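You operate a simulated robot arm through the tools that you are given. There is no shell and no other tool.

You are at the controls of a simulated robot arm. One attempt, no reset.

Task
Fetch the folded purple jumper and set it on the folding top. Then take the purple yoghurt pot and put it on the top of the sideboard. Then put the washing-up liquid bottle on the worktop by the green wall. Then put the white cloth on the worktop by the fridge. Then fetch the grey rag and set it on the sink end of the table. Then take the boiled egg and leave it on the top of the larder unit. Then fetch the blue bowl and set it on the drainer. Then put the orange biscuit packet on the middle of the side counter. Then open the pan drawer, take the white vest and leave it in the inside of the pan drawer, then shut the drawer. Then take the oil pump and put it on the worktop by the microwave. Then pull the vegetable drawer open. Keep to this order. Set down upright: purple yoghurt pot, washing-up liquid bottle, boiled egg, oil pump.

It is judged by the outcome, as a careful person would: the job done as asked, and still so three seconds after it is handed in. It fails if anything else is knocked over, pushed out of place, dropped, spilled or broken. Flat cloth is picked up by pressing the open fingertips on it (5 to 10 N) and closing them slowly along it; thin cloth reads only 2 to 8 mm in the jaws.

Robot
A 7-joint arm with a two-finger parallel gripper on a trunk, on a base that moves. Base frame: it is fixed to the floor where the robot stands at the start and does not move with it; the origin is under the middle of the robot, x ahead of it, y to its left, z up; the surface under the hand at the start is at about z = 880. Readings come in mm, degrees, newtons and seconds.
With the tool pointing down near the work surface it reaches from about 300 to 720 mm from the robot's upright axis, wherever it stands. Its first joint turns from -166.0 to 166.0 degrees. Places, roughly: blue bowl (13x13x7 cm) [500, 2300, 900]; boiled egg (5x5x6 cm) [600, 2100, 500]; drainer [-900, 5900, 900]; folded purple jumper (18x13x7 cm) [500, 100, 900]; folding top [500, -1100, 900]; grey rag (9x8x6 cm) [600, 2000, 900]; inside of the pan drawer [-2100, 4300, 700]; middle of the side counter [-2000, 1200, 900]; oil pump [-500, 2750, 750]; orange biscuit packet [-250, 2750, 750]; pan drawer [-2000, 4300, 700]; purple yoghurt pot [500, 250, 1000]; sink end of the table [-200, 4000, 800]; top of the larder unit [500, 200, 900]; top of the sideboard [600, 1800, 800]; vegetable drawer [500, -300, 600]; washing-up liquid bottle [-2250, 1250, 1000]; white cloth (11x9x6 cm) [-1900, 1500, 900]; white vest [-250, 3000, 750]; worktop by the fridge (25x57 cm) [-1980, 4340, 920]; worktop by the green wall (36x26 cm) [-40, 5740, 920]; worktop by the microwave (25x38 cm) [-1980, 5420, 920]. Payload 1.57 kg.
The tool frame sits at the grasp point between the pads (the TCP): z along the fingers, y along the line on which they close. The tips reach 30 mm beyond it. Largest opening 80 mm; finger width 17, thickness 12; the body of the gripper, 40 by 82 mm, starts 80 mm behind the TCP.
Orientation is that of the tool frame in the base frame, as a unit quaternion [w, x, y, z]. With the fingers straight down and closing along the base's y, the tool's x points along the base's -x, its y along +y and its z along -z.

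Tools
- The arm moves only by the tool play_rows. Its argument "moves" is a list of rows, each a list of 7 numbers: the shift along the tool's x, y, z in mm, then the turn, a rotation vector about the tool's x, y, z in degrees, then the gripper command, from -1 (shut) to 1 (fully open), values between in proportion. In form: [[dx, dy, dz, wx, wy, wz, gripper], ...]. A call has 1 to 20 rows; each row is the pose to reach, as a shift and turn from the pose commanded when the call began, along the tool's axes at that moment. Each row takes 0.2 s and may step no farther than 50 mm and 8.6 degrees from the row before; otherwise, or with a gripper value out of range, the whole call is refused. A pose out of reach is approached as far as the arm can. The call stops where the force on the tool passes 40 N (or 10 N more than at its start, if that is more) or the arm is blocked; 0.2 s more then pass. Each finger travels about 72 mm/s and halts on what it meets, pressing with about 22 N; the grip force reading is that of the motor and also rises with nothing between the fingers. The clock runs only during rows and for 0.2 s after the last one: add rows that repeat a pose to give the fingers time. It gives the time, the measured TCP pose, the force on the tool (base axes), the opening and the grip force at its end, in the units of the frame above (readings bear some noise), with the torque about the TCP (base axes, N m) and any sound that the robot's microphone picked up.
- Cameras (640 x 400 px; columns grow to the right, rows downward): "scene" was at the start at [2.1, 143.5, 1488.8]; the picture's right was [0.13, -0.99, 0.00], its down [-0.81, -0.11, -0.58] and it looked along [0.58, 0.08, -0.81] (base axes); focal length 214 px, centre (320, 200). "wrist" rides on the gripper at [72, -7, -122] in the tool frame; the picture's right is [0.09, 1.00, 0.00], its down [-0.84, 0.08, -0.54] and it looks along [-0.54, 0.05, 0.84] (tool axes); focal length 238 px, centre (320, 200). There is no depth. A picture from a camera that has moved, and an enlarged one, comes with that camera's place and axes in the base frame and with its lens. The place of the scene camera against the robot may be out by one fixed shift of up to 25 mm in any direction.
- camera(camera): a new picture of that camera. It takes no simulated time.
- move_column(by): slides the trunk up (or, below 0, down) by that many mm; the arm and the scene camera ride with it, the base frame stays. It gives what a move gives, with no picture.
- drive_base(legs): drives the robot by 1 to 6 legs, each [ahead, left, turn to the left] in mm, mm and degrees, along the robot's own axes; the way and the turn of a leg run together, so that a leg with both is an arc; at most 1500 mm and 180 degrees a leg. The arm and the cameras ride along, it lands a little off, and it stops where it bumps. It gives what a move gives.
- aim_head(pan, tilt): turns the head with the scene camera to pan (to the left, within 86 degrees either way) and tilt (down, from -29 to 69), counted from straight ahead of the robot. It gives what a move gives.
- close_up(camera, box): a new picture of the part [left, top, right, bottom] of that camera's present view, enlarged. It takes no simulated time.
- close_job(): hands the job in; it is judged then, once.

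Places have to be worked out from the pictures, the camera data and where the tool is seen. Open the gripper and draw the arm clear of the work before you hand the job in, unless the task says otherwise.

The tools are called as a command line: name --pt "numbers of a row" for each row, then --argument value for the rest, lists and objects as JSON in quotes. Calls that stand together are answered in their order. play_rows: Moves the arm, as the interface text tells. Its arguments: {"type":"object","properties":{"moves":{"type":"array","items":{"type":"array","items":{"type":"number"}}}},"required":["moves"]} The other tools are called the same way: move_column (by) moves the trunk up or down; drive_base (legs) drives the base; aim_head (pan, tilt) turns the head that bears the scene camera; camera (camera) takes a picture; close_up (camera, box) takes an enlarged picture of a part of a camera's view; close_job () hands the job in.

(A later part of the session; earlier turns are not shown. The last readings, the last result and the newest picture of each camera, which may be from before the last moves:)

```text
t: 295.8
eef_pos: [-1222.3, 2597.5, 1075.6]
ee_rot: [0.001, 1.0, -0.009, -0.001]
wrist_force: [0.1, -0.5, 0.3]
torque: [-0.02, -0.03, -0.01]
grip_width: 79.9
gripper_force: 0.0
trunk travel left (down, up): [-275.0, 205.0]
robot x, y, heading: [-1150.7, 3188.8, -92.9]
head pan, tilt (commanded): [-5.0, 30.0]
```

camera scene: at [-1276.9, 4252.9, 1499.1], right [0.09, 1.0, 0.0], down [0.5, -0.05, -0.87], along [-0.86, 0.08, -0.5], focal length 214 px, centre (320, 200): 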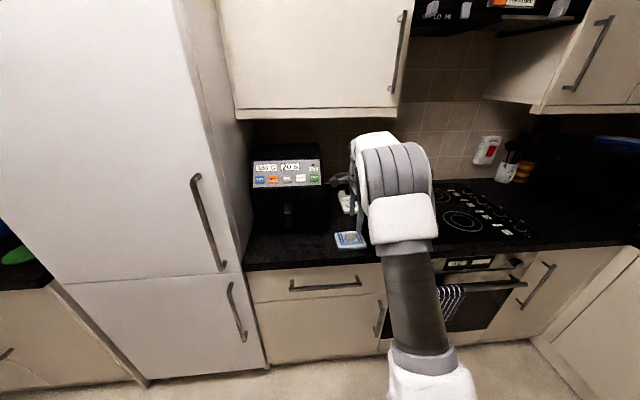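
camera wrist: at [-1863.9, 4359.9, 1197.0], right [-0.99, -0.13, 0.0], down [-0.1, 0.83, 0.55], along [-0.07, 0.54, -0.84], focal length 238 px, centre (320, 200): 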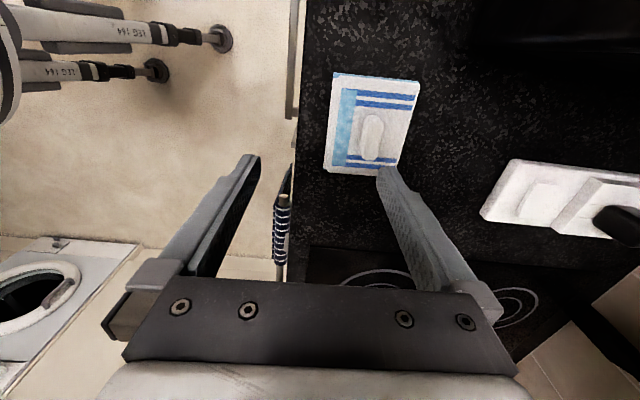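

drive_base --legs '[[1160, 0, 2.9], [0, 0, 90]]'

aim_head --pan 0 --tilt 30

camera --camera "scene"

```text
t: 309.0
eef_pos: [-571.6, 1962.2, 1075.2]
ee_rot: [0.001, 0.691, 0.723, 0.0]
wrist_force: [-0.8, 0.2, -0.3]
torque: [0.0, 0.01, 0.0]
grip_width: 79.9
gripper_force: 0.1
trunk travel left (down, up): [-275.0, 205.0]
robot x, y, heading: [-1168.1, 1996.4, 0.5]
head pan, tilt (commanded): [-5.0, 30.0]
```

```text
t: 309.6
eef_pos: [-571.3, 1962.1, 1074.9]
ee_rot: [0.002, 0.69, 0.724, 0.0]
wrist_force: [0.7, -0.7, -0.2]
torque: [0.02, 0.02, -0.01]
grip_width: 79.9
gripper_force: 0.1
trunk travel left (down, up): [-275.0, 205.0]
robot x, y, heading: [-1169.8, 1996.5, 0.7]
head pan, tilt (commanded): [0.0, 30.0]
```

```text
taken
camera scene: at [-1150.5, 2128.7, 1499.2], right [0.01, -1.0, 0.0], down [-0.5, -0.01, -0.87], along [0.87, 0.01, -0.5], focal length 214 px, centre (320, 200)
```

scene: 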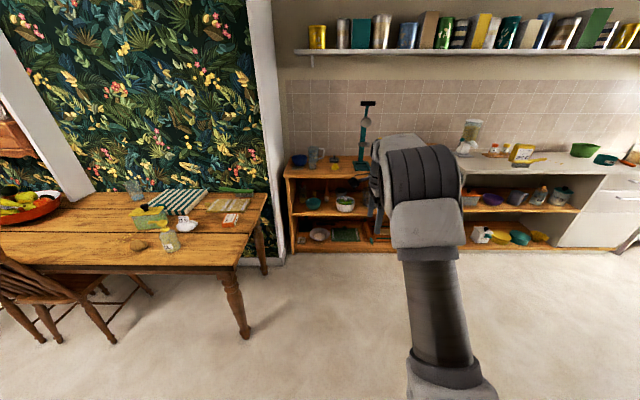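

Useful overview of the table. I zoom in on it for later, then continue to the sideboard.

close_up --camera "scene" --box '[100, 160, 280, 272]'

close_up --camera "scene" --box '[270, 120, 400, 255]'

```text
3.56 times, centred on (190, 216) of scene
camera zoom: at [-1150.5, 2128.7, 1499.2], right [0.01, -1.0, 0.0], down [-0.5, -0.01, -0.87], along [0.87, 0.01, -0.5], focal length 763 px, centre (782, 143)
```

zoom: 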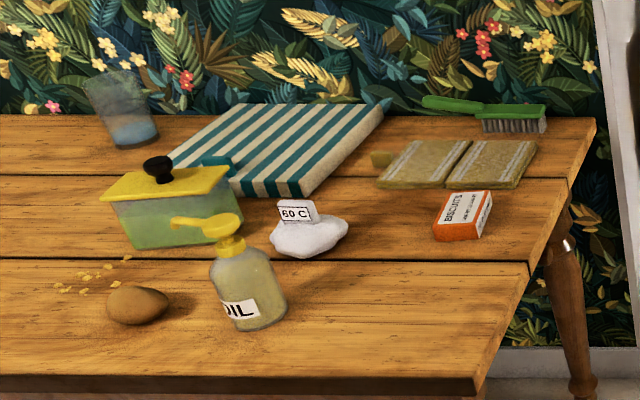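

```text
2.96 times, centred on (335, 188) of scene
camera zoom: at [-1150.5, 2128.7, 1499.2], right [0.01, -1.0, 0.0], down [-0.5, -0.01, -0.87], along [0.87, 0.01, -0.5], focal length 636 px, centre (276, 237)
```

zoom: 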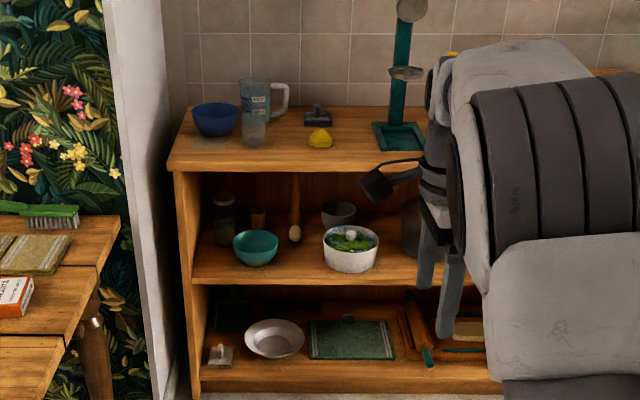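

I can now identify: OIL pump, orange BISCUITS, white vest (lump with 60 C tag), egg on the sideboard's middle shelf. I drive up to the sideboard for the grey rag at about (640, 2036).

drive_base --legs '[[1000, 45, -0.7]]'

camera --camera "wrist"

aim_head --pan 10 --tilt 45

camera --camera "scene"

```text
t: 316.4
eef_pos: [416.0, 2029.4, 1075.9]
ee_rot: [0.002, 0.684, 0.73, 0.0]
wrist_force: [0.2, 0.4, 0.1]
torque: [0.01, 0.01, -0.01]
grip_width: 80.1
gripper_force: 0.1
trunk travel left (down, up): [-275.0, 205.0]
robot x, y, heading: [-179.0, 2053.9, 1.2]
head pan, tilt (commanded): [0.0, 30.0]
```

```text
taken
camera wrist: at [404.8, 2100.9, 1196.8], right [0.99, 0.15, 0.0], down [0.13, -0.83, 0.55], along [0.08, -0.54, -0.84], focal length 238 px, centre (320, 200)
```

wrist: 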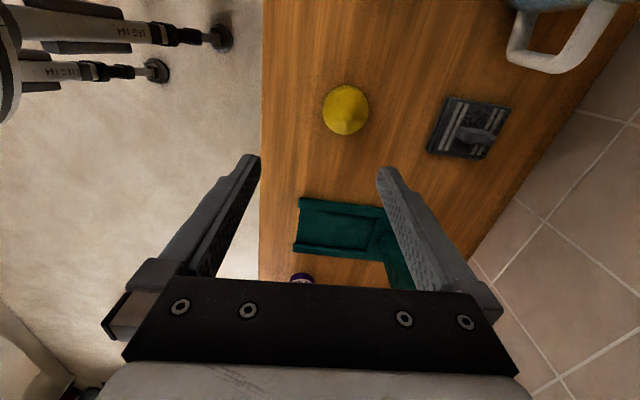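

```text
t: 317.2
eef_pos: [415.7, 2031.1, 1076.3]
ee_rot: [0.002, 0.685, 0.729, -0.001]
wrist_force: [-1.1, 1.1, 0.1]
torque: [0.01, 0.02, -0.02]
grip_width: 79.9
gripper_force: 0.1
trunk travel left (down, up): [-275.0, 205.0]
robot x, y, heading: [-179.9, 2054.4, 1.2]
head pan, tilt (commanded): [10.0, 45.0]
```

```text
taken
camera scene: at [-174.3, 2203.1, 1476.6], right [0.2, -0.98, 0.0], down [-0.69, -0.14, -0.71], along [0.69, 0.14, -0.71], focal length 214 px, centre (320, 200)
```

scene: 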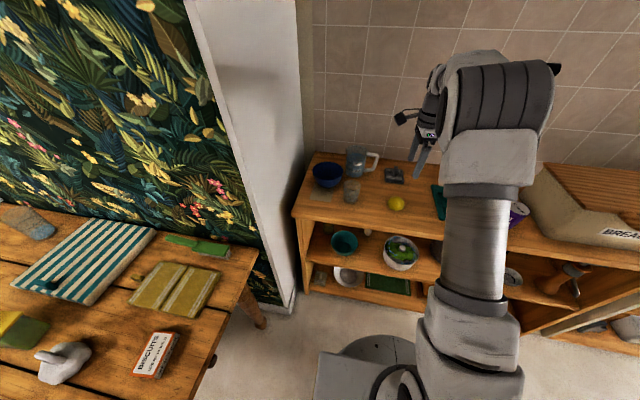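

close_up --camera "wrist" --box '[400, 70, 540, 180]'

close_up --camera "scene" --box '[300, 140, 440, 228]'

```text
3.64 times, centred on (470, 125) of wrist
camera zoom: at [404.8, 2100.9, 1196.8], right [0.99, 0.15, 0.0], down [0.13, -0.83, 0.55], along [0.08, -0.54, -0.84], focal length 867 px, centre (-226, 473)
```

zoom: 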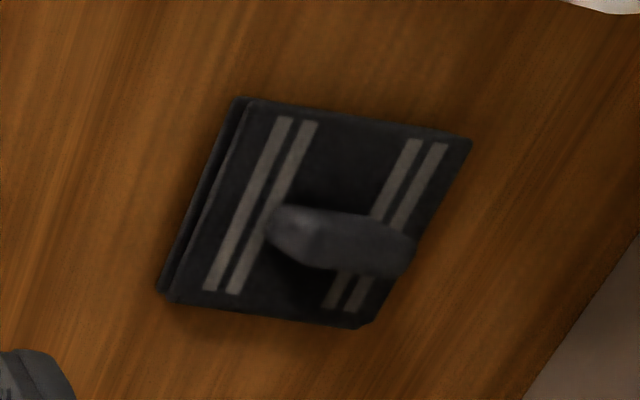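

```text
4.55 times, centred on (370, 184) of scene
camera zoom: at [-174.3, 2203.1, 1476.6], right [0.2, -0.98, 0.0], down [-0.69, -0.14, -0.71], along [0.69, 0.14, -0.71], focal length 975 px, centre (93, 273)
```

zoom: 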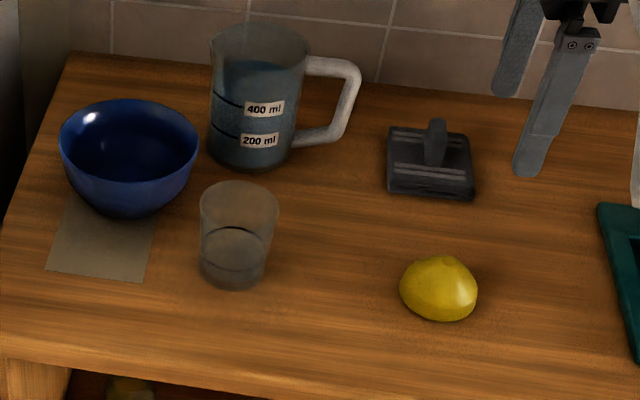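

The rag is square to the room, body x 584–676, y 1992–2068, with a fin-like tab running along x at its centre (630, 2030). I turn the hand back to closing along y and drive closer.

play_rows --pt "0 0 0 0 0 -8 1" --pt "0 0 0 0 0 -16 1" --pt "0 0 0 0 0 -24 1" --pt "0 0 0 0 0 -32 1" --pt "0 0 0 0 0 -40 1" --pt "0 0 0 0 0 -48 1" --pt "0 0 0 0 0 -56 1" --pt "0 0 0 0 0 -64 1" --pt "0 0 0 0 0 -72 1" --pt "0 0 0 0 0 -80 1" --pt "0 0 0 0 0 -87 1" --pt "0 0 0 0 0 -87 1"

drive_base --legs '[[155, -8, -1.2]]'

camera --camera "wrist"

```text
t: 319.8
eef_pos: [416.1, 2029.6, 1075.5]
ee_rot: [0.001, -0.005, 1.0, -0.001]
wrist_force: [-1.0, 0.0, -0.9]
torque: [0.01, -0.02, 0.0]
grip_width: 79.8
gripper_force: 0.0
trunk travel left (down, up): [-275.0, 205.0]
robot x, y, heading: [-180.1, 2056.1, 1.4]
head pan, tilt (commanded): [10.0, 45.0]
```

```text
t: 321.5
eef_pos: [577.2, 2012.3, 1075.3]
ee_rot: [0.002, 0.006, 1.0, -0.001]
wrist_force: [0.5, -0.8, -0.2]
torque: [0.02, 0.05, -0.04]
grip_width: 80.1
gripper_force: 0.0
trunk travel left (down, up): [-275.0, 205.0]
robot x, y, heading: [-20.3, 2051.5, 0.1]
head pan, tilt (commanded): [10.0, 45.0]
```

```text
taken
camera wrist: at [503.8, 2005.7, 1197.0], right [-0.08, 1.0, 0.0], down [0.84, 0.07, 0.54], along [0.54, 0.04, -0.84], focal length 238 px, centre (320, 200)
```

wrist: 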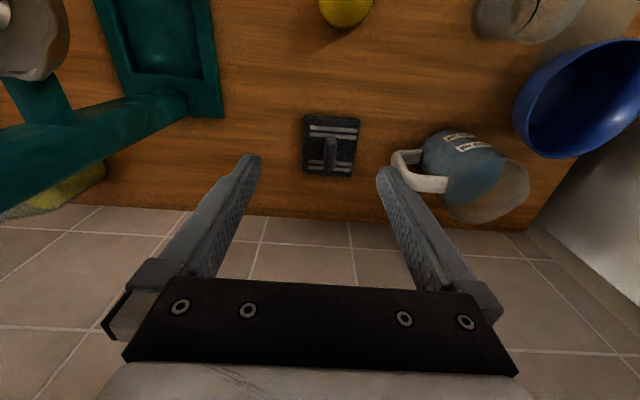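

The mug's handle reaches y ≈ 2111, so I narrow the opening to 50 mm and go above the tab at (627, 2030) for a closer check.

play_rows --pt "-17 6 25 0 0 0 0.6" --pt "-34 12 50 0 0 0 0.25" --pt "-50 18.5 75 0 0 0 0.25" --pt "-50 18.5 100 0 0 0 0.25" --pt "-50 18.5 118 0 0 0 0.25" --pt "-50 18.5 118 0 0 0 0.25"

camera --camera "wrist"

close_up --camera "wrist" --box '[240, 80, 440, 205]'

```text
t: 322.9
eef_pos: [626.8, 2030.2, 957.2]
ee_rot: [0.0, 0.006, 1.0, -0.002]
wrist_force: [-0.9, -0.1, 1.0]
torque: [0.03, 0.01, 0.04]
grip_width: 50.1
gripper_force: 0.0
trunk travel left (down, up): [-275.0, 205.0]
robot x, y, heading: [-21.3, 2045.9, -0.1]
head pan, tilt (commanded): [10.0, 45.0]
```

```text
taken
camera wrist: at [554.7, 2023.2, 1077.7], right [-0.08, 1.0, 0.0], down [0.84, 0.07, 0.54], along [0.54, 0.04, -0.84], focal length 238 px, centre (320, 200)
```

wrist: 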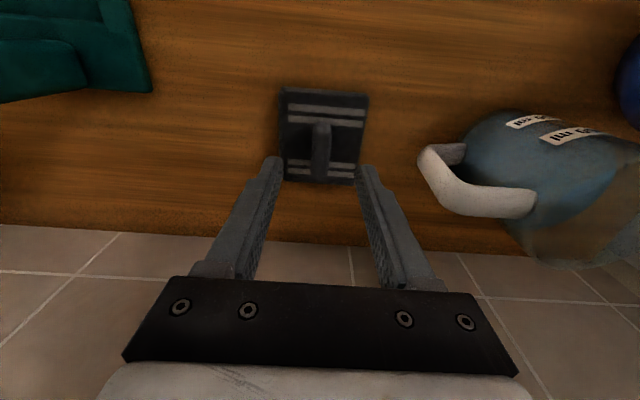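

```text
3.20 times, centred on (340, 142) of wrist
camera zoom: at [554.7, 2023.2, 1077.7], right [-0.08, 1.0, 0.0], down [0.84, 0.07, 0.54], along [0.54, 0.04, -0.84], focal length 763 px, centre (256, 384)
```

zoom: 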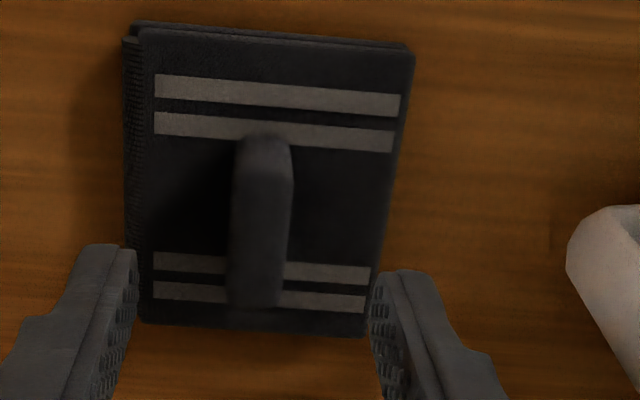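

Tab centred at (631, 2030). I descend carefully to TCP z ≈ 882, then close.

play_rows --pt "-4 0 20 0 0 0 0.25" --pt "-4 0 40 0 0 0 0.25" --pt "-4 0 55 0 0 0 0.25" --pt "-4 0 65 0 0 0 0.25" --pt "-4 0 72 0 0 0 0.25" --pt "-4 0 72 0 0 0 0.25"

close_up --camera "wrist" --box '[240, 80, 440, 205]'

```text
t: 324.3
eef_pos: [632.0, 2029.1, 887.4]
ee_rot: [0.004, 0.006, 1.0, -0.001]
wrist_force: [-5.3, 0.2, 16.5]
torque: [0.21, 0.16, 0.01]
grip_width: 50.0
gripper_force: 0.0
trunk travel left (down, up): [-275.0, 205.0]
robot x, y, heading: [-22.1, 2050.7, 0.2]
head pan, tilt (commanded): [10.0, 45.0]
```

```text
3.20 times, centred on (340, 142) of wrist
camera zoom: at [558.6, 2023.8, 1008.7], right [-0.08, 1.0, 0.0], down [0.83, 0.07, 0.55], along [0.55, 0.04, -0.84], focal length 763 px, centre (256, 384)
```

zoom: 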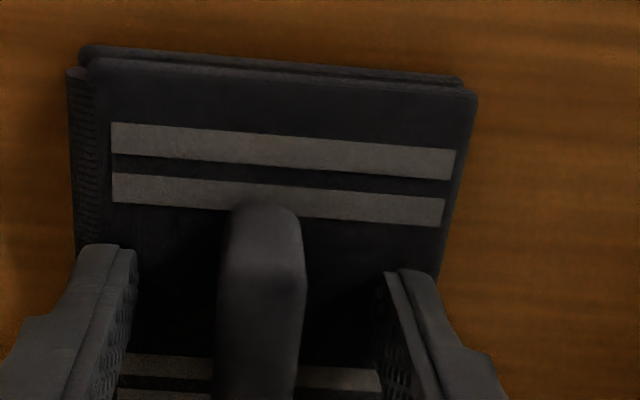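

The tips touched the body top (z ≈ 857). I rise 3 mm and close on the tab.

play_rows --pt "0 0 -4 0 0 0 0.25" --pt "0 0 -4 0 0 0 -0.2" --pt "0 0 -4 0 0 0 -0.6" --pt "0 0 -4 0 0 0 -1" --pt "0 0 -4 0 0 0 -1" --pt "0 0 -4 0 0 0 -1"

```text
t: 325.7
eef_pos: [632.8, 2028.8, 889.0]
ee_rot: [0.001, 0.005, 1.0, -0.001]
wrist_force: [0.3, -0.6, 0.6]
torque: [0.0, -0.01, 0.01]
grip_width: 15.0
gripper_force: 22.7
trunk travel left (down, up): [-275.0, 205.0]
robot x, y, heading: [-22.0, 2049.3, 0.2]
head pan, tilt (commanded): [10.0, 45.0]
```

play_rows --pt "0 0 -5 0 0 0 -1" --pt "0 0 -12 0 0 0 -1" --pt "0 0 -25 0 0 0 -1" --pt "0 0 -50 0 0 0 -1" --pt "5 0 -80 0 0 0 -1" --pt "15 0 -115 0 0 0 -1" --pt "30 0 -150 0 0 0 -1" --pt "50 0 -180 0 0 0 -1" --pt "50 0 -180 0 0 0 -1"

camera --camera "wrist"

camera --camera "scene"

```text
t: 327.7
eef_pos: [579.5, 2029.6, 1072.0]
ee_rot: [0.001, 0.006, 1.0, -0.001]
wrist_force: [1.0, 0.7, -0.3]
torque: [-0.02, 0.0, 0.01]
grip_width: 15.1
gripper_force: 21.8
trunk travel left (down, up): [-275.0, 205.0]
robot x, y, heading: [-21.2, 2043.8, -0.1]
head pan, tilt (commanded): [10.0, 45.0]
```

```text
taken
camera wrist: at [506.9, 2023.8, 1192.2], right [-0.08, 1.0, 0.0], down [0.84, 0.07, 0.54], along [0.54, 0.04, -0.84], focal length 238 px, centre (320, 200)
```

wrist: 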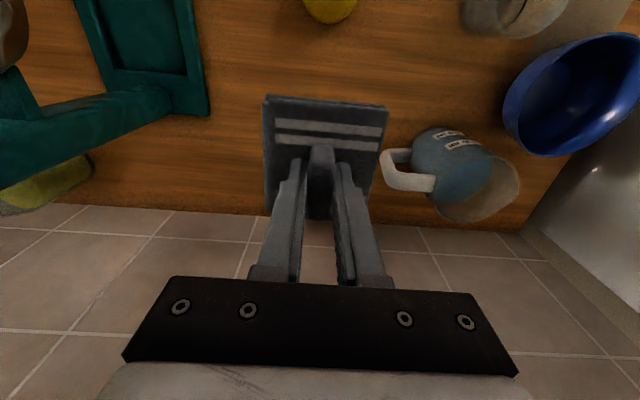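

```text
taken
camera scene: at [-10.3, 2197.2, 1476.5], right [0.18, -0.98, 0.0], down [-0.7, -0.12, -0.71], along [0.7, 0.12, -0.71], focal length 214 px, centre (320, 200)
```

scene: 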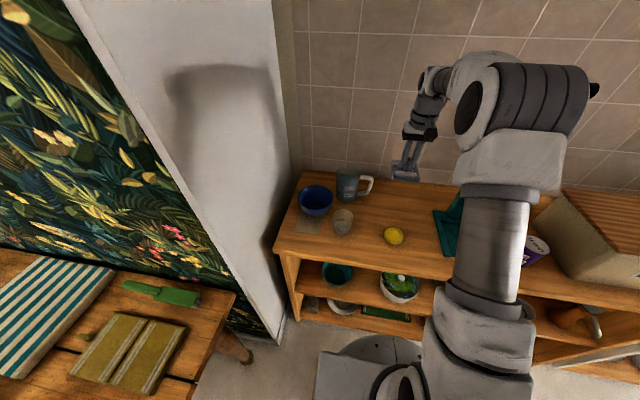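

The rag is held. I back off, raise the trunk a little and travel to the sink end of the table.

move_column --by 60

drive_base --legs '[[-1100, 0, 0], [0, 0, 90]]'

drive_base --legs '[[1400, 0, 0]]'

```text
t: 328.7
eef_pos: [580.2, 2030.4, 1130.5]
ee_rot: [0.0, 0.007, 1.0, -0.002]
wrist_force: [1.2, -0.5, -0.4]
torque: [0.0, 0.01, 0.0]
grip_width: 15.0
gripper_force: 22.0
trunk travel left (down, up): [-335.0, 145.0]
robot x, y, heading: [-20.4, 2051.5, 0.1]
head pan, tilt (commanded): [10.0, 45.0]
```

```text
t: 341.4
eef_pos: [-1142.1, 2626.9, 1130.6]
ee_rot: [-0.002, 0.73, -0.683, 0.0]
wrist_force: [-0.1, 0.3, 0.1]
torque: [-0.01, -0.04, -0.03]
grip_width: 15.1
gripper_force: 22.1
trunk travel left (down, up): [-335.0, 145.0]
robot x, y, heading: [-1110.7, 2030.6, 94.5]
head pan, tilt (commanded): [10.0, 45.0]
```

```text
t: 350.9
eef_pos: [-1265.9, 4050.1, 1130.1]
ee_rot: [-0.003, 0.733, -0.681, 0.0]
wrist_force: [0.4, -0.2, -0.8]
torque: [-0.01, 0.0, 0.05]
grip_width: 15.0
gripper_force: 22.5
trunk travel left (down, up): [-335.0, 145.0]
robot x, y, heading: [-1233.6, 3452.4, 95.1]
head pan, tilt (commanded): [10.0, 45.0]
```

drive_base --legs '[[1390, -150, -5]]'

drive_base --legs '[[0, 0, 178]]'

aim_head --pan 40 --tilt 35

camera --camera "scene"

```text
t: 360.0
eef_pos: [-1189.3, 5423.5, 1131.5]
ee_rot: [-0.002, 0.72, -0.694, 0.001]
wrist_force: [0.1, -0.7, -1.2]
torque: [0.01, 0.01, 0.01]
grip_width: 15.1
gripper_force: 22.2
trunk travel left (down, up): [-335.0, 145.0]
robot x, y, heading: [-1181.2, 4821.3, 92.7]
head pan, tilt (commanded): [10.0, 45.0]
```

```text
t: 370.6
eef_pos: [-1136.2, 4225.4, 1130.9]
ee_rot: [-0.001, 0.672, 0.74, -0.003]
wrist_force: [0.4, 0.8, -0.6]
torque: [0.0, -0.01, -0.03]
grip_width: 15.2
gripper_force: 22.0
trunk travel left (down, up): [-335.0, 145.0]
robot x, y, heading: [-1180.1, 4821.8, -83.5]
head pan, tilt (commanded): [10.0, 45.0]
```

```text
t: 371.5
eef_pos: [-1135.9, 4225.5, 1130.1]
ee_rot: [0.0, 0.672, 0.741, -0.001]
wrist_force: [-0.1, -0.2, -0.5]
torque: [-0.02, 0.02, 0.02]
grip_width: 15.1
gripper_force: 22.5
trunk travel left (down, up): [-335.0, 145.0]
robot x, y, heading: [-1180.1, 4823.9, -83.6]
head pan, tilt (commanded): [40.0, 35.0]
```

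```text
taken
camera scene: at [-976.4, 4852.4, 1551.3], right [-0.69, -0.72, 0.0], down [-0.41, 0.4, -0.82], along [0.59, -0.57, -0.57], focal length 214 px, centre (320, 200)
```

scene: 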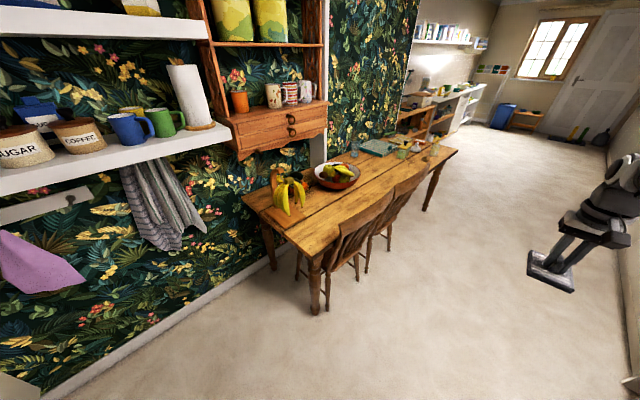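

close_up --camera "scene" --box '[230, 130, 460, 320]'

```text
2.11 times, centred on (345, 225) of scene
camera zoom: at [-976.4, 4852.4, 1551.3], right [-0.69, -0.72, 0.0], down [-0.41, 0.4, -0.82], along [0.59, -0.57, -0.57], focal length 452 px, centre (267, 147)
```

zoom: 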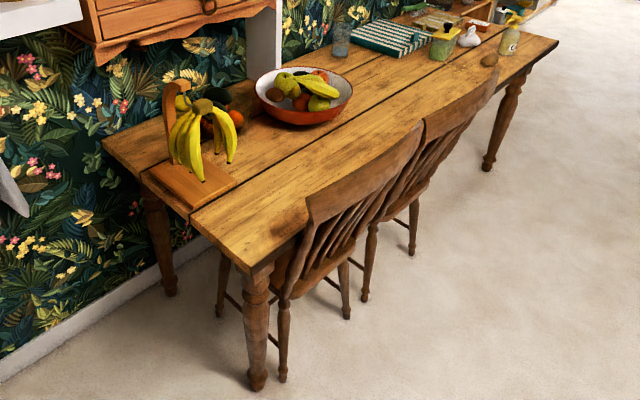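

Target on the free front board at about (-350, 4190). I straighten to face -y and drive sideways to it.

drive_base --legs '[[0, 0, -6.4], [40, 820, 0]]'

aim_head --pan 15 --tilt 45

camera --camera "scene"

camera --camera "wrist"

```text
t: 378.6
eef_pos: [-402.7, 4180.2, 1130.2]
ee_rot: [-0.001, 0.716, 0.698, -0.002]
wrist_force: [0.4, 0.6, -0.5]
torque: [0.01, 0.02, 0.0]
grip_width: 15.1
gripper_force: 22.0
trunk travel left (down, up): [-335.0, 145.0]
robot x, y, heading: [-371.3, 4780.9, -90.8]
head pan, tilt (commanded): [40.0, 35.0]
```

```text
t: 379.5
eef_pos: [-402.1, 4181.4, 1130.4]
ee_rot: [-0.001, 0.717, 0.697, -0.003]
wrist_force: [0.0, 0.7, -0.3]
torque: [0.0, -0.02, 0.0]
grip_width: 14.8
gripper_force: 21.7
trunk travel left (down, up): [-335.0, 145.0]
robot x, y, heading: [-372.8, 4781.9, -90.6]
head pan, tilt (commanded): [15.0, 45.0]
```

```text
taken
camera scene: at [-202.3, 4773.9, 1536.6], right [-0.97, -0.25, 0.0], down [-0.17, 0.68, -0.71], along [0.18, -0.69, -0.71], focal length 214 px, centre (320, 200)
```

scene: 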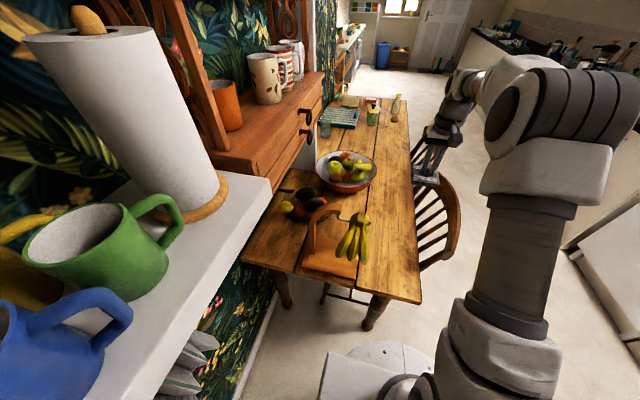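

```text
taken
camera wrist: at [-406.7, 4252.8, 1251.9], right [1.0, 0.06, 0.0], down [0.06, -0.84, 0.54], along [0.03, -0.54, -0.84], focal length 238 px, centre (320, 200)
```

wrist: 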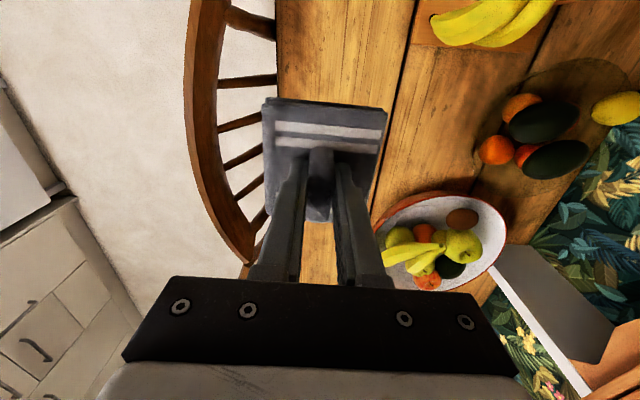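

Rag is over the table but near the edge; I shift it 57 mm toward the middle and lower.

play_rows --pt "-4 28 0 0 0 0 -1" --pt "-8.4 57.3 10 0 0 0 -1" --pt "-8.4 57.3 50 0 0 0 -1" --pt "-8.4 57.3 95 0 0 0 -1" --pt "-8.4 57.3 140 0 0 0 -1" --pt "-8.4 57.3 185 0 0 0 -1" --pt "-8.4 57.3 225 0 0 0 -1" --pt "-8.4 57.3 255 0 0 0 -1" --pt "-8.4 57.3 270 0 0 0 -1" --pt "-8.4 57.3 270 0 0 0 -1"

camera --camera "wrist"

camera --camera "scene"

```text
t: 381.7
eef_pos: [-345.9, 4171.1, 861.8]
ee_rot: [0.0, 0.717, 0.697, -0.003]
wrist_force: [-0.7, -0.5, -1.5]
torque: [-0.01, -0.01, -0.02]
grip_width: 15.2
gripper_force: 22.0
trunk travel left (down, up): [-335.0, 145.0]
robot x, y, heading: [-371.7, 4780.8, -90.7]
head pan, tilt (commanded): [15.0, 45.0]
```

```text
taken
camera wrist: at [-350.5, 4242.1, 983.1], right [1.0, 0.07, 0.0], down [0.06, -0.84, 0.54], along [0.03, -0.54, -0.84], focal length 238 px, centre (320, 200)
```

wrist: 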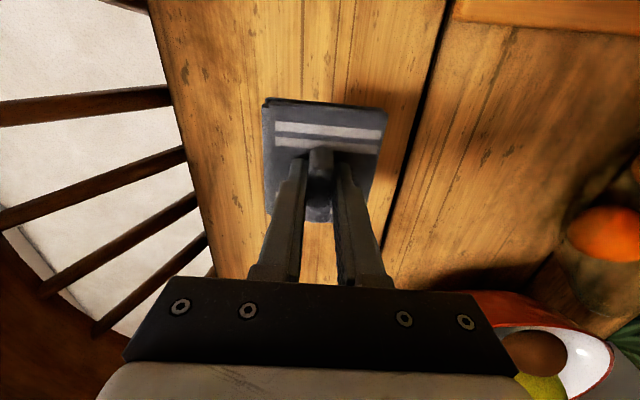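

```text
taken
camera scene: at [-202.4, 4773.9, 1536.5], right [-0.97, -0.25, 0.0], down [-0.17, 0.69, -0.71], along [0.17, -0.69, -0.71], focal length 214 px, centre (320, 200)
```

scene: 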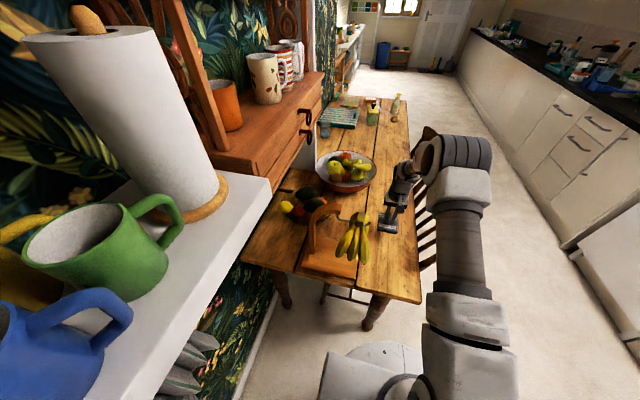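

Free surface below. I continue down in steps to contact.

play_rows --pt "0 0 12 0 0 0 -1" --pt "0 0 22 0 0 0 -1" --pt "0 0 28 0 0 0 -1" --pt "0 0 32 0 0 0 -1" --pt "0 0 32 0 0 0 -1"

```text
t: 382.9
eef_pos: [-346.8, 4169.6, 827.2]
ee_rot: [0.0, 0.717, 0.697, -0.002]
wrist_force: [-1.3, -0.2, -0.8]
torque: [0.01, 0.0, -0.01]
grip_width: 15.1
gripper_force: 21.6
trunk travel left (down, up): [-335.0, 145.0]
robot x, y, heading: [-373.9, 4779.2, -90.6]
head pan, tilt (commanded): [15.0, 45.0]
```

play_rows --pt "0 0 2.5 0 0 0 -1" --pt "0 0 5 0 0 0 -1" --pt "0 0 7.5 0 0 0 -1" --pt "0 0 10 0 0 0 -1" --pt "0 0 10 0 0 0 -1"

```text
t: 384.1
eef_pos: [-346.5, 4170.0, 818.8]
ee_rot: [0.0, 0.717, 0.697, -0.002]
wrist_force: [0.2, -0.3, -0.6]
torque: [0.0, 0.01, -0.03]
grip_width: 15.1
gripper_force: 22.4
trunk travel left (down, up): [-335.0, 145.0]
robot x, y, heading: [-371.2, 4781.8, -90.8]
head pan, tilt (commanded): [15.0, 45.0]
```

play_rows --pt "0 0 2.5 0 0 0 -1" --pt "0 0 5 0 0 0 -1" --pt "0 0 7.5 0 0 0 -1" --pt "0 0 10 0 0 0 -1" --pt "0 0 10 0 0 0 -1"

camera --camera "wrist"

```text
t: 385.3
eef_pos: [-345.6, 4170.7, 808.2]
ee_rot: [0.0, 0.717, 0.697, -0.002]
wrist_force: [0.1, -0.1, -1.7]
torque: [-0.04, -0.02, -0.02]
grip_width: 15.0
gripper_force: 21.3
trunk travel left (down, up): [-335.0, 145.0]
robot x, y, heading: [-375.0, 4779.2, -90.6]
head pan, tilt (commanded): [15.0, 45.0]
```

```text
taken
camera wrist: at [-350.9, 4242.2, 929.7], right [1.0, 0.07, 0.0], down [0.06, -0.84, 0.54], along [0.03, -0.54, -0.84], focal length 238 px, centre (320, 200)
```

wrist: 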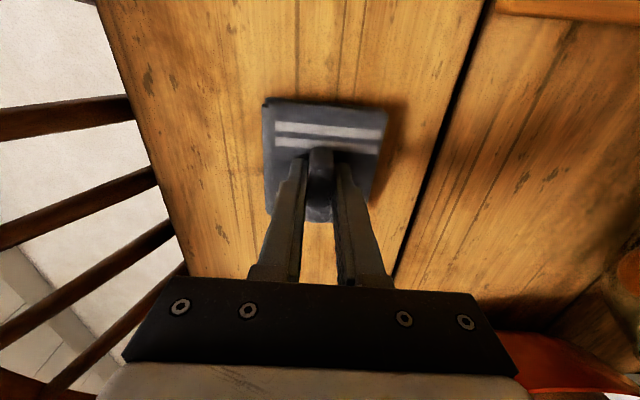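

Still a small gap; I continue.

play_rows --pt "0 0 2.5 0 0 0 -1" --pt "0 0 5 0 0 0 -1" --pt "0 0 7.5 0 0 0 -1" --pt "0 0 10 0 0 0 -1" --pt "0 0 10 0 0 0 -1"

```text
t: 386.5
eef_pos: [-346.8, 4171.0, 799.0]
ee_rot: [0.0, 0.717, 0.697, -0.002]
wrist_force: [0.9, 0.3, -1.0]
torque: [0.0, -0.01, 0.0]
grip_width: 14.9
gripper_force: 21.8
trunk travel left (down, up): [-335.0, 145.0]
robot x, y, heading: [-375.2, 4783.6, -90.5]
head pan, tilt (commanded): [15.0, 45.0]
```

play_rows --pt "0 0 2.5 0 0 0 -1" --pt "0 0 5 0 0 0 -1" --pt "0 0 7.5 0 0 0 -1" --pt "0 0 10 0 0 0 -1" --pt "0 0 10 0 0 0 -1"

```text
t: 387.3
eef_pos: [-346.4, 4167.8, 797.7]
ee_rot: [0.003, 0.716, 0.698, -0.006]
wrist_force: [-0.4, 4.4, 17.9]
torque: [0.55, -0.15, 0.03]
grip_width: 15.2
gripper_force: 22.0
trunk travel left (down, up): [-335.0, 145.0]
robot x, y, heading: [-374.1, 4780.7, -90.7]
head pan, tilt (commanded): [15.0, 45.0]
stopped in row 4: the force on the tool passed its limit at 44 N (the readings are from after the stop); the commanded pose is now the measured one
```

Contact (table z ≈ 743). I relieve, open and rise.

play_rows --pt "0 0 -2.5 0 0 0 -1" --pt "0 0 -2.5 0 0 0 -0.5" --pt "0 0 -2.5 0 0 0 -0.1" --pt "0 0 -2.5 0 0 0 0.1" --pt "0 0 -2.5 0 0 0 0.1" --pt "0 0 -20 0 0 0 0.1" --pt "0 0 -50 0 0 0 0.1" --pt "0 0 -90 0 0 0 0.1" --pt "0 0 -135 0 0 0 0.1" --pt "0 0 -180 0 0 0 0.1" --pt "0 0 -225 0 0 0 0.1" --pt "0 0 -270 0 0 0 0.1" --pt "0 0 -300 0 0 0 0.1" --pt "0 0 -300 0 0 0 0.1"

camera --camera "wrist"

camera --camera "scene"

```text
t: 390.3
eef_pos: [-344.1, 4173.6, 1093.2]
ee_rot: [0.001, 0.716, 0.698, -0.004]
wrist_force: [0.1, 1.2, 0.1]
torque: [-0.03, -0.02, 0.01]
grip_width: 43.9
gripper_force: 0.1
trunk travel left (down, up): [-335.0, 145.0]
robot x, y, heading: [-376.5, 4781.2, -90.6]
head pan, tilt (commanded): [15.0, 45.0]
```

```text
taken
camera wrist: at [-349.1, 4245.7, 1214.8], right [1.0, 0.07, 0.0], down [0.06, -0.83, 0.55], along [0.03, -0.55, -0.84], focal length 238 px, centre (320, 200)
```

wrist: 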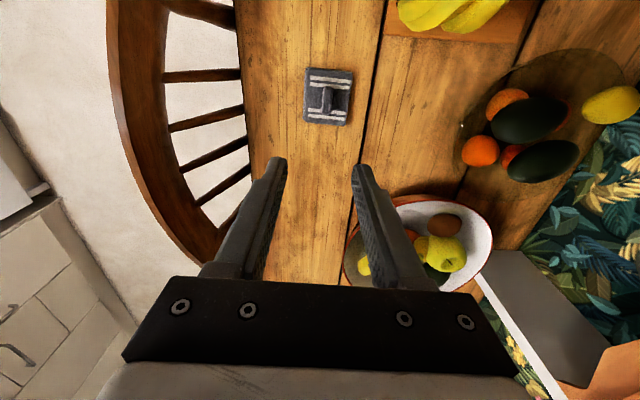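

```text
taken
camera scene: at [-202.4, 4774.2, 1536.5], right [-0.97, -0.25, 0.0], down [-0.17, 0.69, -0.71], along [0.17, -0.69, -0.71], focal length 214 px, centre (320, 200)
```

scene: 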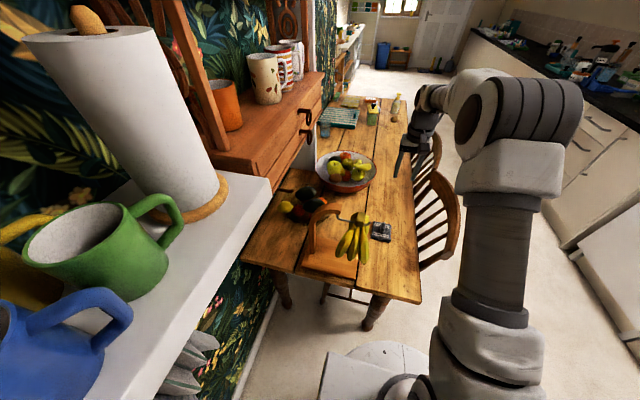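

The rag lies on the sink end of the table. Next the boiled egg on the sideboard shelf. I move back to the corridor and drive down to the sideboard.

drive_base --legs '[[0, -800, 0.6]]'

drive_base --legs '[[1400, 0, 0]]'

```text
t: 396.6
eef_pos: [-1145.2, 4190.0, 1092.8]
ee_rot: [0.001, 0.723, 0.691, -0.003]
wrist_force: [-0.9, -1.2, -0.8]
torque: [0.02, 0.0, -0.01]
grip_width: 43.9
gripper_force: 0.1
trunk travel left (down, up): [-335.0, 145.0]
robot x, y, heading: [-1161.3, 4797.8, -91.7]
head pan, tilt (commanded): [15.0, 45.0]
```

```text
t: 406.1
eef_pos: [-1151.9, 2777.1, 1093.8]
ee_rot: [0.001, 0.713, 0.701, -0.003]
wrist_force: [0.6, 0.3, -0.8]
torque: [-0.01, -0.02, -0.02]
grip_width: 44.1
gripper_force: 0.0
trunk travel left (down, up): [-335.0, 145.0]
robot x, y, heading: [-1186.3, 3384.4, -90.1]
head pan, tilt (commanded): [15.0, 45.0]
```

drive_base --legs '[[1290, 0, 0], [0, 0, 90]]'

drive_base --legs '[[550, 0, 0]]'

aim_head --pan 5 --tilt 40

move_column --by -100

camera --camera "scene"

```text
t: 420.0
eef_pos: [-585.5, 2104.4, 1092.1]
ee_rot: [0.004, 0.011, 1.0, -0.002]
wrist_force: [-0.1, 0.3, 0.1]
torque: [0.02, -0.03, -0.02]
grip_width: 44.1
gripper_force: 0.0
trunk travel left (down, up): [-335.0, 145.0]
robot x, y, heading: [-1192.0, 2073.7, -0.4]
head pan, tilt (commanded): [15.0, 45.0]
```

```text
t: 424.0
eef_pos: [-45.0, 2097.9, 1093.1]
ee_rot: [0.003, 0.011, 1.0, -0.002]
wrist_force: [-0.7, -0.1, 0.0]
torque: [-0.02, 0.01, 0.01]
grip_width: 44.0
gripper_force: 0.1
trunk travel left (down, up): [-335.0, 145.0]
robot x, y, heading: [-654.6, 2068.8, -0.6]
head pan, tilt (commanded): [15.0, 45.0]
```

```text
t: 424.7
eef_pos: [-44.9, 2099.9, 1094.0]
ee_rot: [0.003, 0.011, 1.0, -0.002]
wrist_force: [0.5, -0.3, -1.0]
torque: [0.02, 0.0, 0.01]
grip_width: 44.3
gripper_force: 0.1
trunk travel left (down, up): [-335.0, 145.0]
robot x, y, heading: [-652.3, 2066.4, -0.3]
head pan, tilt (commanded): [5.0, 40.0]
```

```text
t: 426.1
eef_pos: [-44.9, 2098.2, 992.8]
ee_rot: [0.004, 0.011, 1.0, -0.001]
wrist_force: [0.3, 0.3, 0.3]
torque: [-0.03, -0.03, 0.04]
grip_width: 43.8
gripper_force: 0.1
trunk travel left (down, up): [-235.0, 245.0]
robot x, y, heading: [-652.8, 2066.8, -0.7]
head pan, tilt (commanded): [5.0, 40.0]
```

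```text
taken
camera scene: at [-636.3, 2208.5, 1443.8], right [0.08, -1.0, 0.0], down [-0.64, -0.05, -0.77], along [0.76, 0.06, -0.64], focal length 214 px, centre (320, 200)
```

scene: 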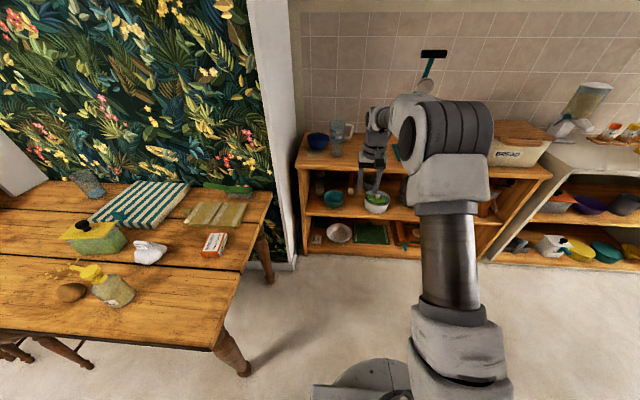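

close_up --camera "scene" --box '[290, 160, 430, 255]'

camera --camera "wrist"

```text
4.21 times, centred on (360, 208) of scene
camera zoom: at [-636.3, 2208.5, 1443.8], right [0.08, -1.0, 0.0], down [-0.64, -0.05, -0.77], along [0.76, 0.06, -0.64], focal length 903 px, centre (152, 168)
```

zoom: 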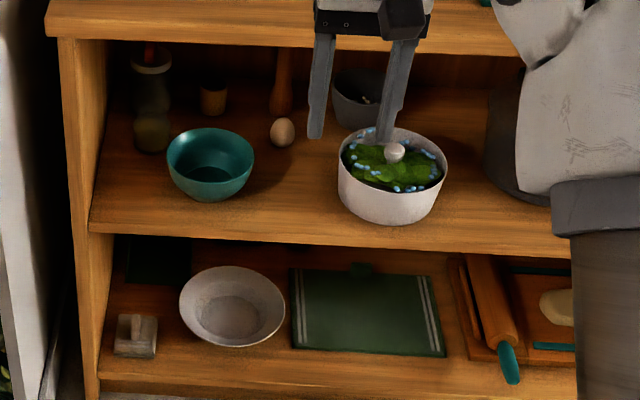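

```text
taken
camera wrist: at [-118.1, 2093.9, 1114.5], right [-0.07, 1.0, 0.0], down [0.83, 0.06, 0.55], along [0.55, 0.03, -0.84], focal length 238 px, centre (320, 200)
```

wrist: 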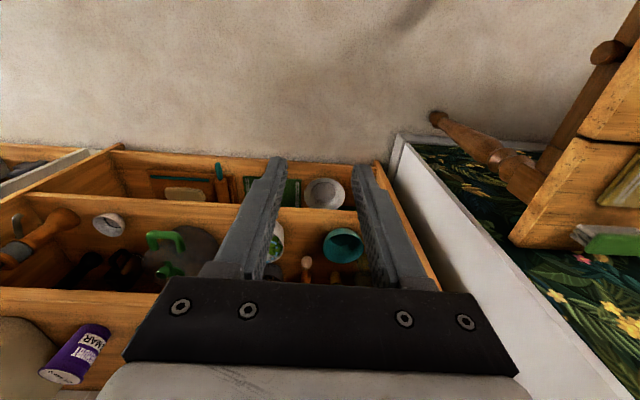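

The egg stands on the middle shelf at roughly (584, 2086), between the teal bowl and the white pot, about 245 mm deep. I'll reach in with the hand pitched 45° forward-down; first I form that arm pose here in free space, well in front of the sideboard.

play_rows --pt "-20 0 32 0 -5 0 0.6" --pt "-41 1 64 0 -10 0 0.6" --pt "-61 1 96 0 -15 0 0.6" --pt "-81 2 128 0 -20 0 0.6" --pt "-102 2 160 0 -25 0 0.6" --pt "-122 3 192 0 -30 0 0.6" --pt "-142 3 224 0 -35 0 0.6" --pt "-163 4 256 0 -40 0 0.6" --pt "-183 4 288 0 -45 0 0.6" --pt "-183 4 288 0 -45 0 0.6"

camera --camera "wrist"

camera --camera "scene"

```text
t: 428.2
eef_pos: [139.0, 2100.5, 706.1]
ee_rot: [0.387, 0.01, 0.922, -0.006]
wrist_force: [0.3, 0.3, 0.2]
torque: [-0.01, 0.02, 0.04]
grip_width: 64.1
gripper_force: 0.0
trunk travel left (down, up): [-235.0, 245.0]
robot x, y, heading: [-653.7, 2067.6, -0.5]
head pan, tilt (commanded): [5.0, 40.0]
```

```text
taken
camera wrist: at [1.2, 2095.9, 740.5], right [-0.04, 1.0, -0.07], down [0.2, 0.08, 0.98], along [0.98, 0.03, -0.2], focal length 238 px, centre (320, 200)
```

wrist: 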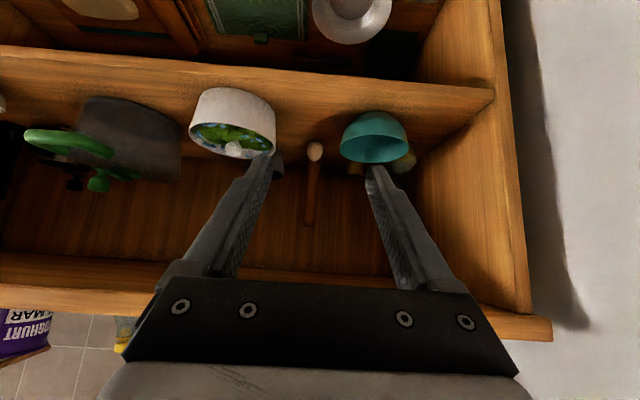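

```text
taken
camera scene: at [-636.1, 2208.5, 1443.8], right [0.08, -1.0, 0.0], down [-0.64, -0.05, -0.77], along [0.76, 0.06, -0.64], focal length 214 px, centre (320, 200)
```

scene: 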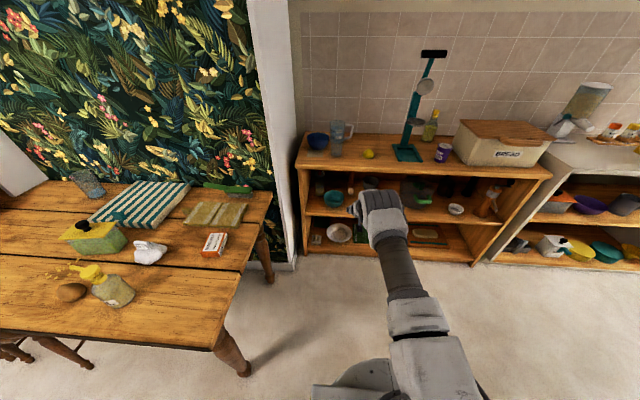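

The wrist camera now looks straight into the shelf (upside down). I zoom on the egg.

close_up --camera "wrist" --box '[250, 80, 420, 240]'

close_up --camera "scene" --box '[300, 165, 400, 245]'

```text
2.50 times, centred on (335, 160) of wrist
camera zoom: at [1.2, 2095.9, 740.5], right [-0.04, 1.0, -0.07], down [0.2, 0.08, 0.98], along [0.98, 0.03, -0.2], focal length 596 px, centre (282, 300)
```

zoom: 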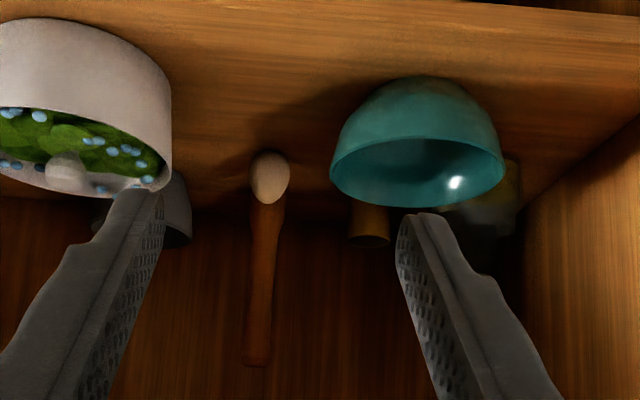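

```text
5.00 times, centred on (350, 205) of scene
camera zoom: at [-636.1, 2208.5, 1443.8], right [0.08, -1.0, 0.0], down [-0.64, -0.05, -0.77], along [0.76, 0.06, -0.64], focal length 1072 px, centre (170, 175)
```

zoom: 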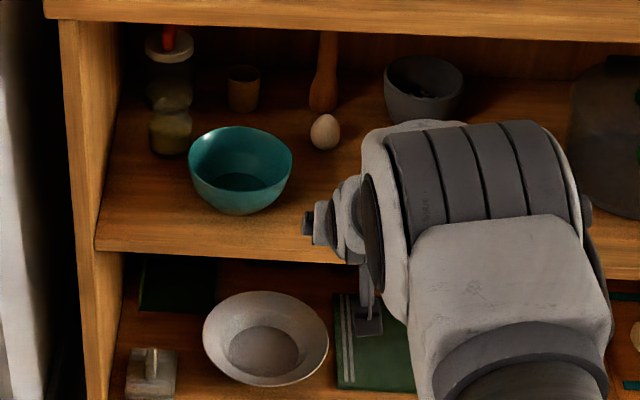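

The egg is standing on the shelf around (569, 2091), centre z ≈ 498. I lower the trunk to bring the hand to that height (still outside the shelf) and look again.

move_column --by -190

camera --camera "wrist"

close_up --camera "wrist" --box '[230, 100, 430, 250]'

```text
t: 430.3
eef_pos: [138.7, 2099.6, 517.1]
ee_rot: [0.385, 0.01, 0.923, -0.006]
wrist_force: [-1.4, 0.2, -0.9]
torque: [-0.01, 0.0, 0.02]
grip_width: 64.0
gripper_force: 0.1
trunk travel left (down, up): [-45.0, 435.0]
robot x, y, heading: [-655.2, 2066.8, -0.6]
head pan, tilt (commanded): [5.0, 40.0]
```

```text
taken
camera wrist: at [0.9, 2095.7, 550.9], right [-0.04, 1.0, -0.07], down [0.2, 0.08, 0.98], along [0.98, 0.03, -0.21], focal length 238 px, centre (320, 200)
```

wrist: 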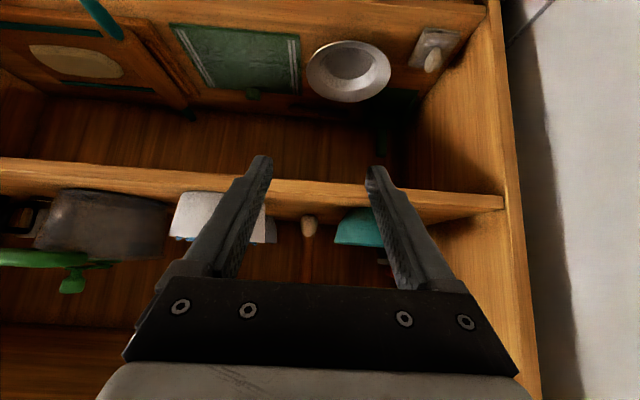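

```text
2.67 times, centred on (330, 175) of wrist
camera zoom: at [0.9, 2095.7, 550.9], right [-0.04, 1.0, -0.07], down [0.2, 0.08, 0.98], along [0.98, 0.03, -0.21], focal length 636 px, centre (293, 267)
```

zoom: 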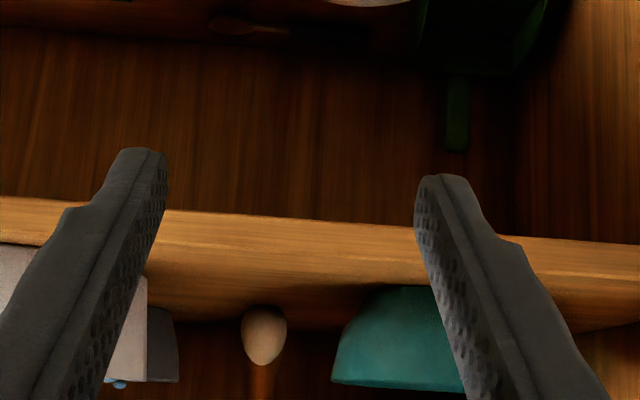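

Egg centre refined to (579, 2091.5, 494), shelf z ≈ 467, gap between bowl (y 2145) and pot (y 2010). To keep the forearm clear of the sideboard top I flatten the hand's pitch to about 36° and stretch a little more.

play_rows --pt "-14 -1 4 0 -3.1 0 0.6" --pt "-28 -3 8 0 -6.2 0 0.6" --pt "-41.8 -4 11.8 0 -9.3 0 0.6" --pt "-41.8 -4 11.8 0 -9.3 0 0.6"

drive_base --legs '[[200, 0, 0.5]]'

camera --camera "wrist"

camera --camera "scene"

```text
t: 431.3
eef_pos: [178.0, 2096.3, 538.2]
ee_rot: [0.46, 0.009, 0.888, -0.007]
wrist_force: [0.7, 0.7, 0.3]
torque: [0.0, -0.03, 0.01]
grip_width: 64.0
gripper_force: 0.0
trunk travel left (down, up): [-45.0, 435.0]
robot x, y, heading: [-655.9, 2069.9, -0.6]
head pan, tilt (commanded): [5.0, 40.0]
```

```text
t: 433.2
eef_pos: [375.5, 2099.4, 538.2]
ee_rot: [0.459, 0.007, 0.888, -0.005]
wrist_force: [-0.4, -0.1, 0.8]
torque: [-0.01, 0.03, 0.02]
grip_width: 64.0
gripper_force: 0.1
trunk travel left (down, up): [-45.0, 435.0]
robot x, y, heading: [-456.1, 2067.8, -0.1]
head pan, tilt (commanded): [5.0, 40.0]
```

```text
taken
camera wrist: at [232.9, 2094.2, 550.0], right [-0.04, 1.0, -0.08], down [0.04, 0.08, 1.0], along [1.0, 0.03, -0.05], focal length 238 px, centre (320, 200)
```

wrist: 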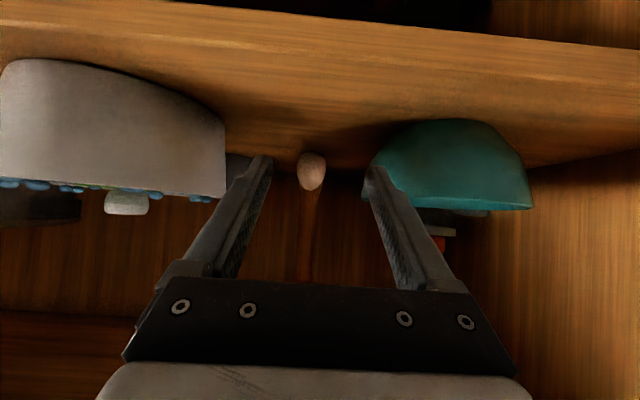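

```text
taken
camera scene: at [-439.5, 2207.5, 1253.8], right [0.08, -1.0, 0.0], down [-0.64, -0.05, -0.77], along [0.76, 0.06, -0.64], focal length 214 px, centre (320, 200)
```

scene: 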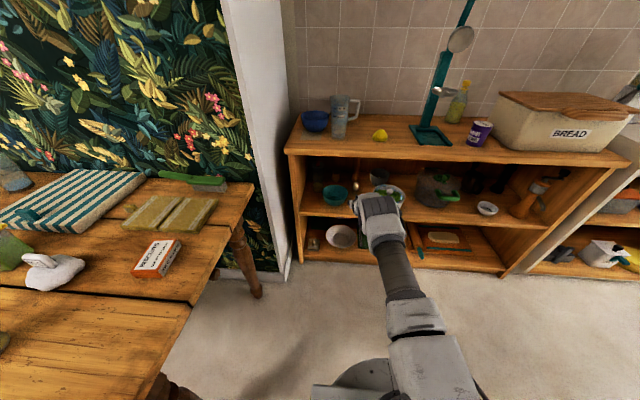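

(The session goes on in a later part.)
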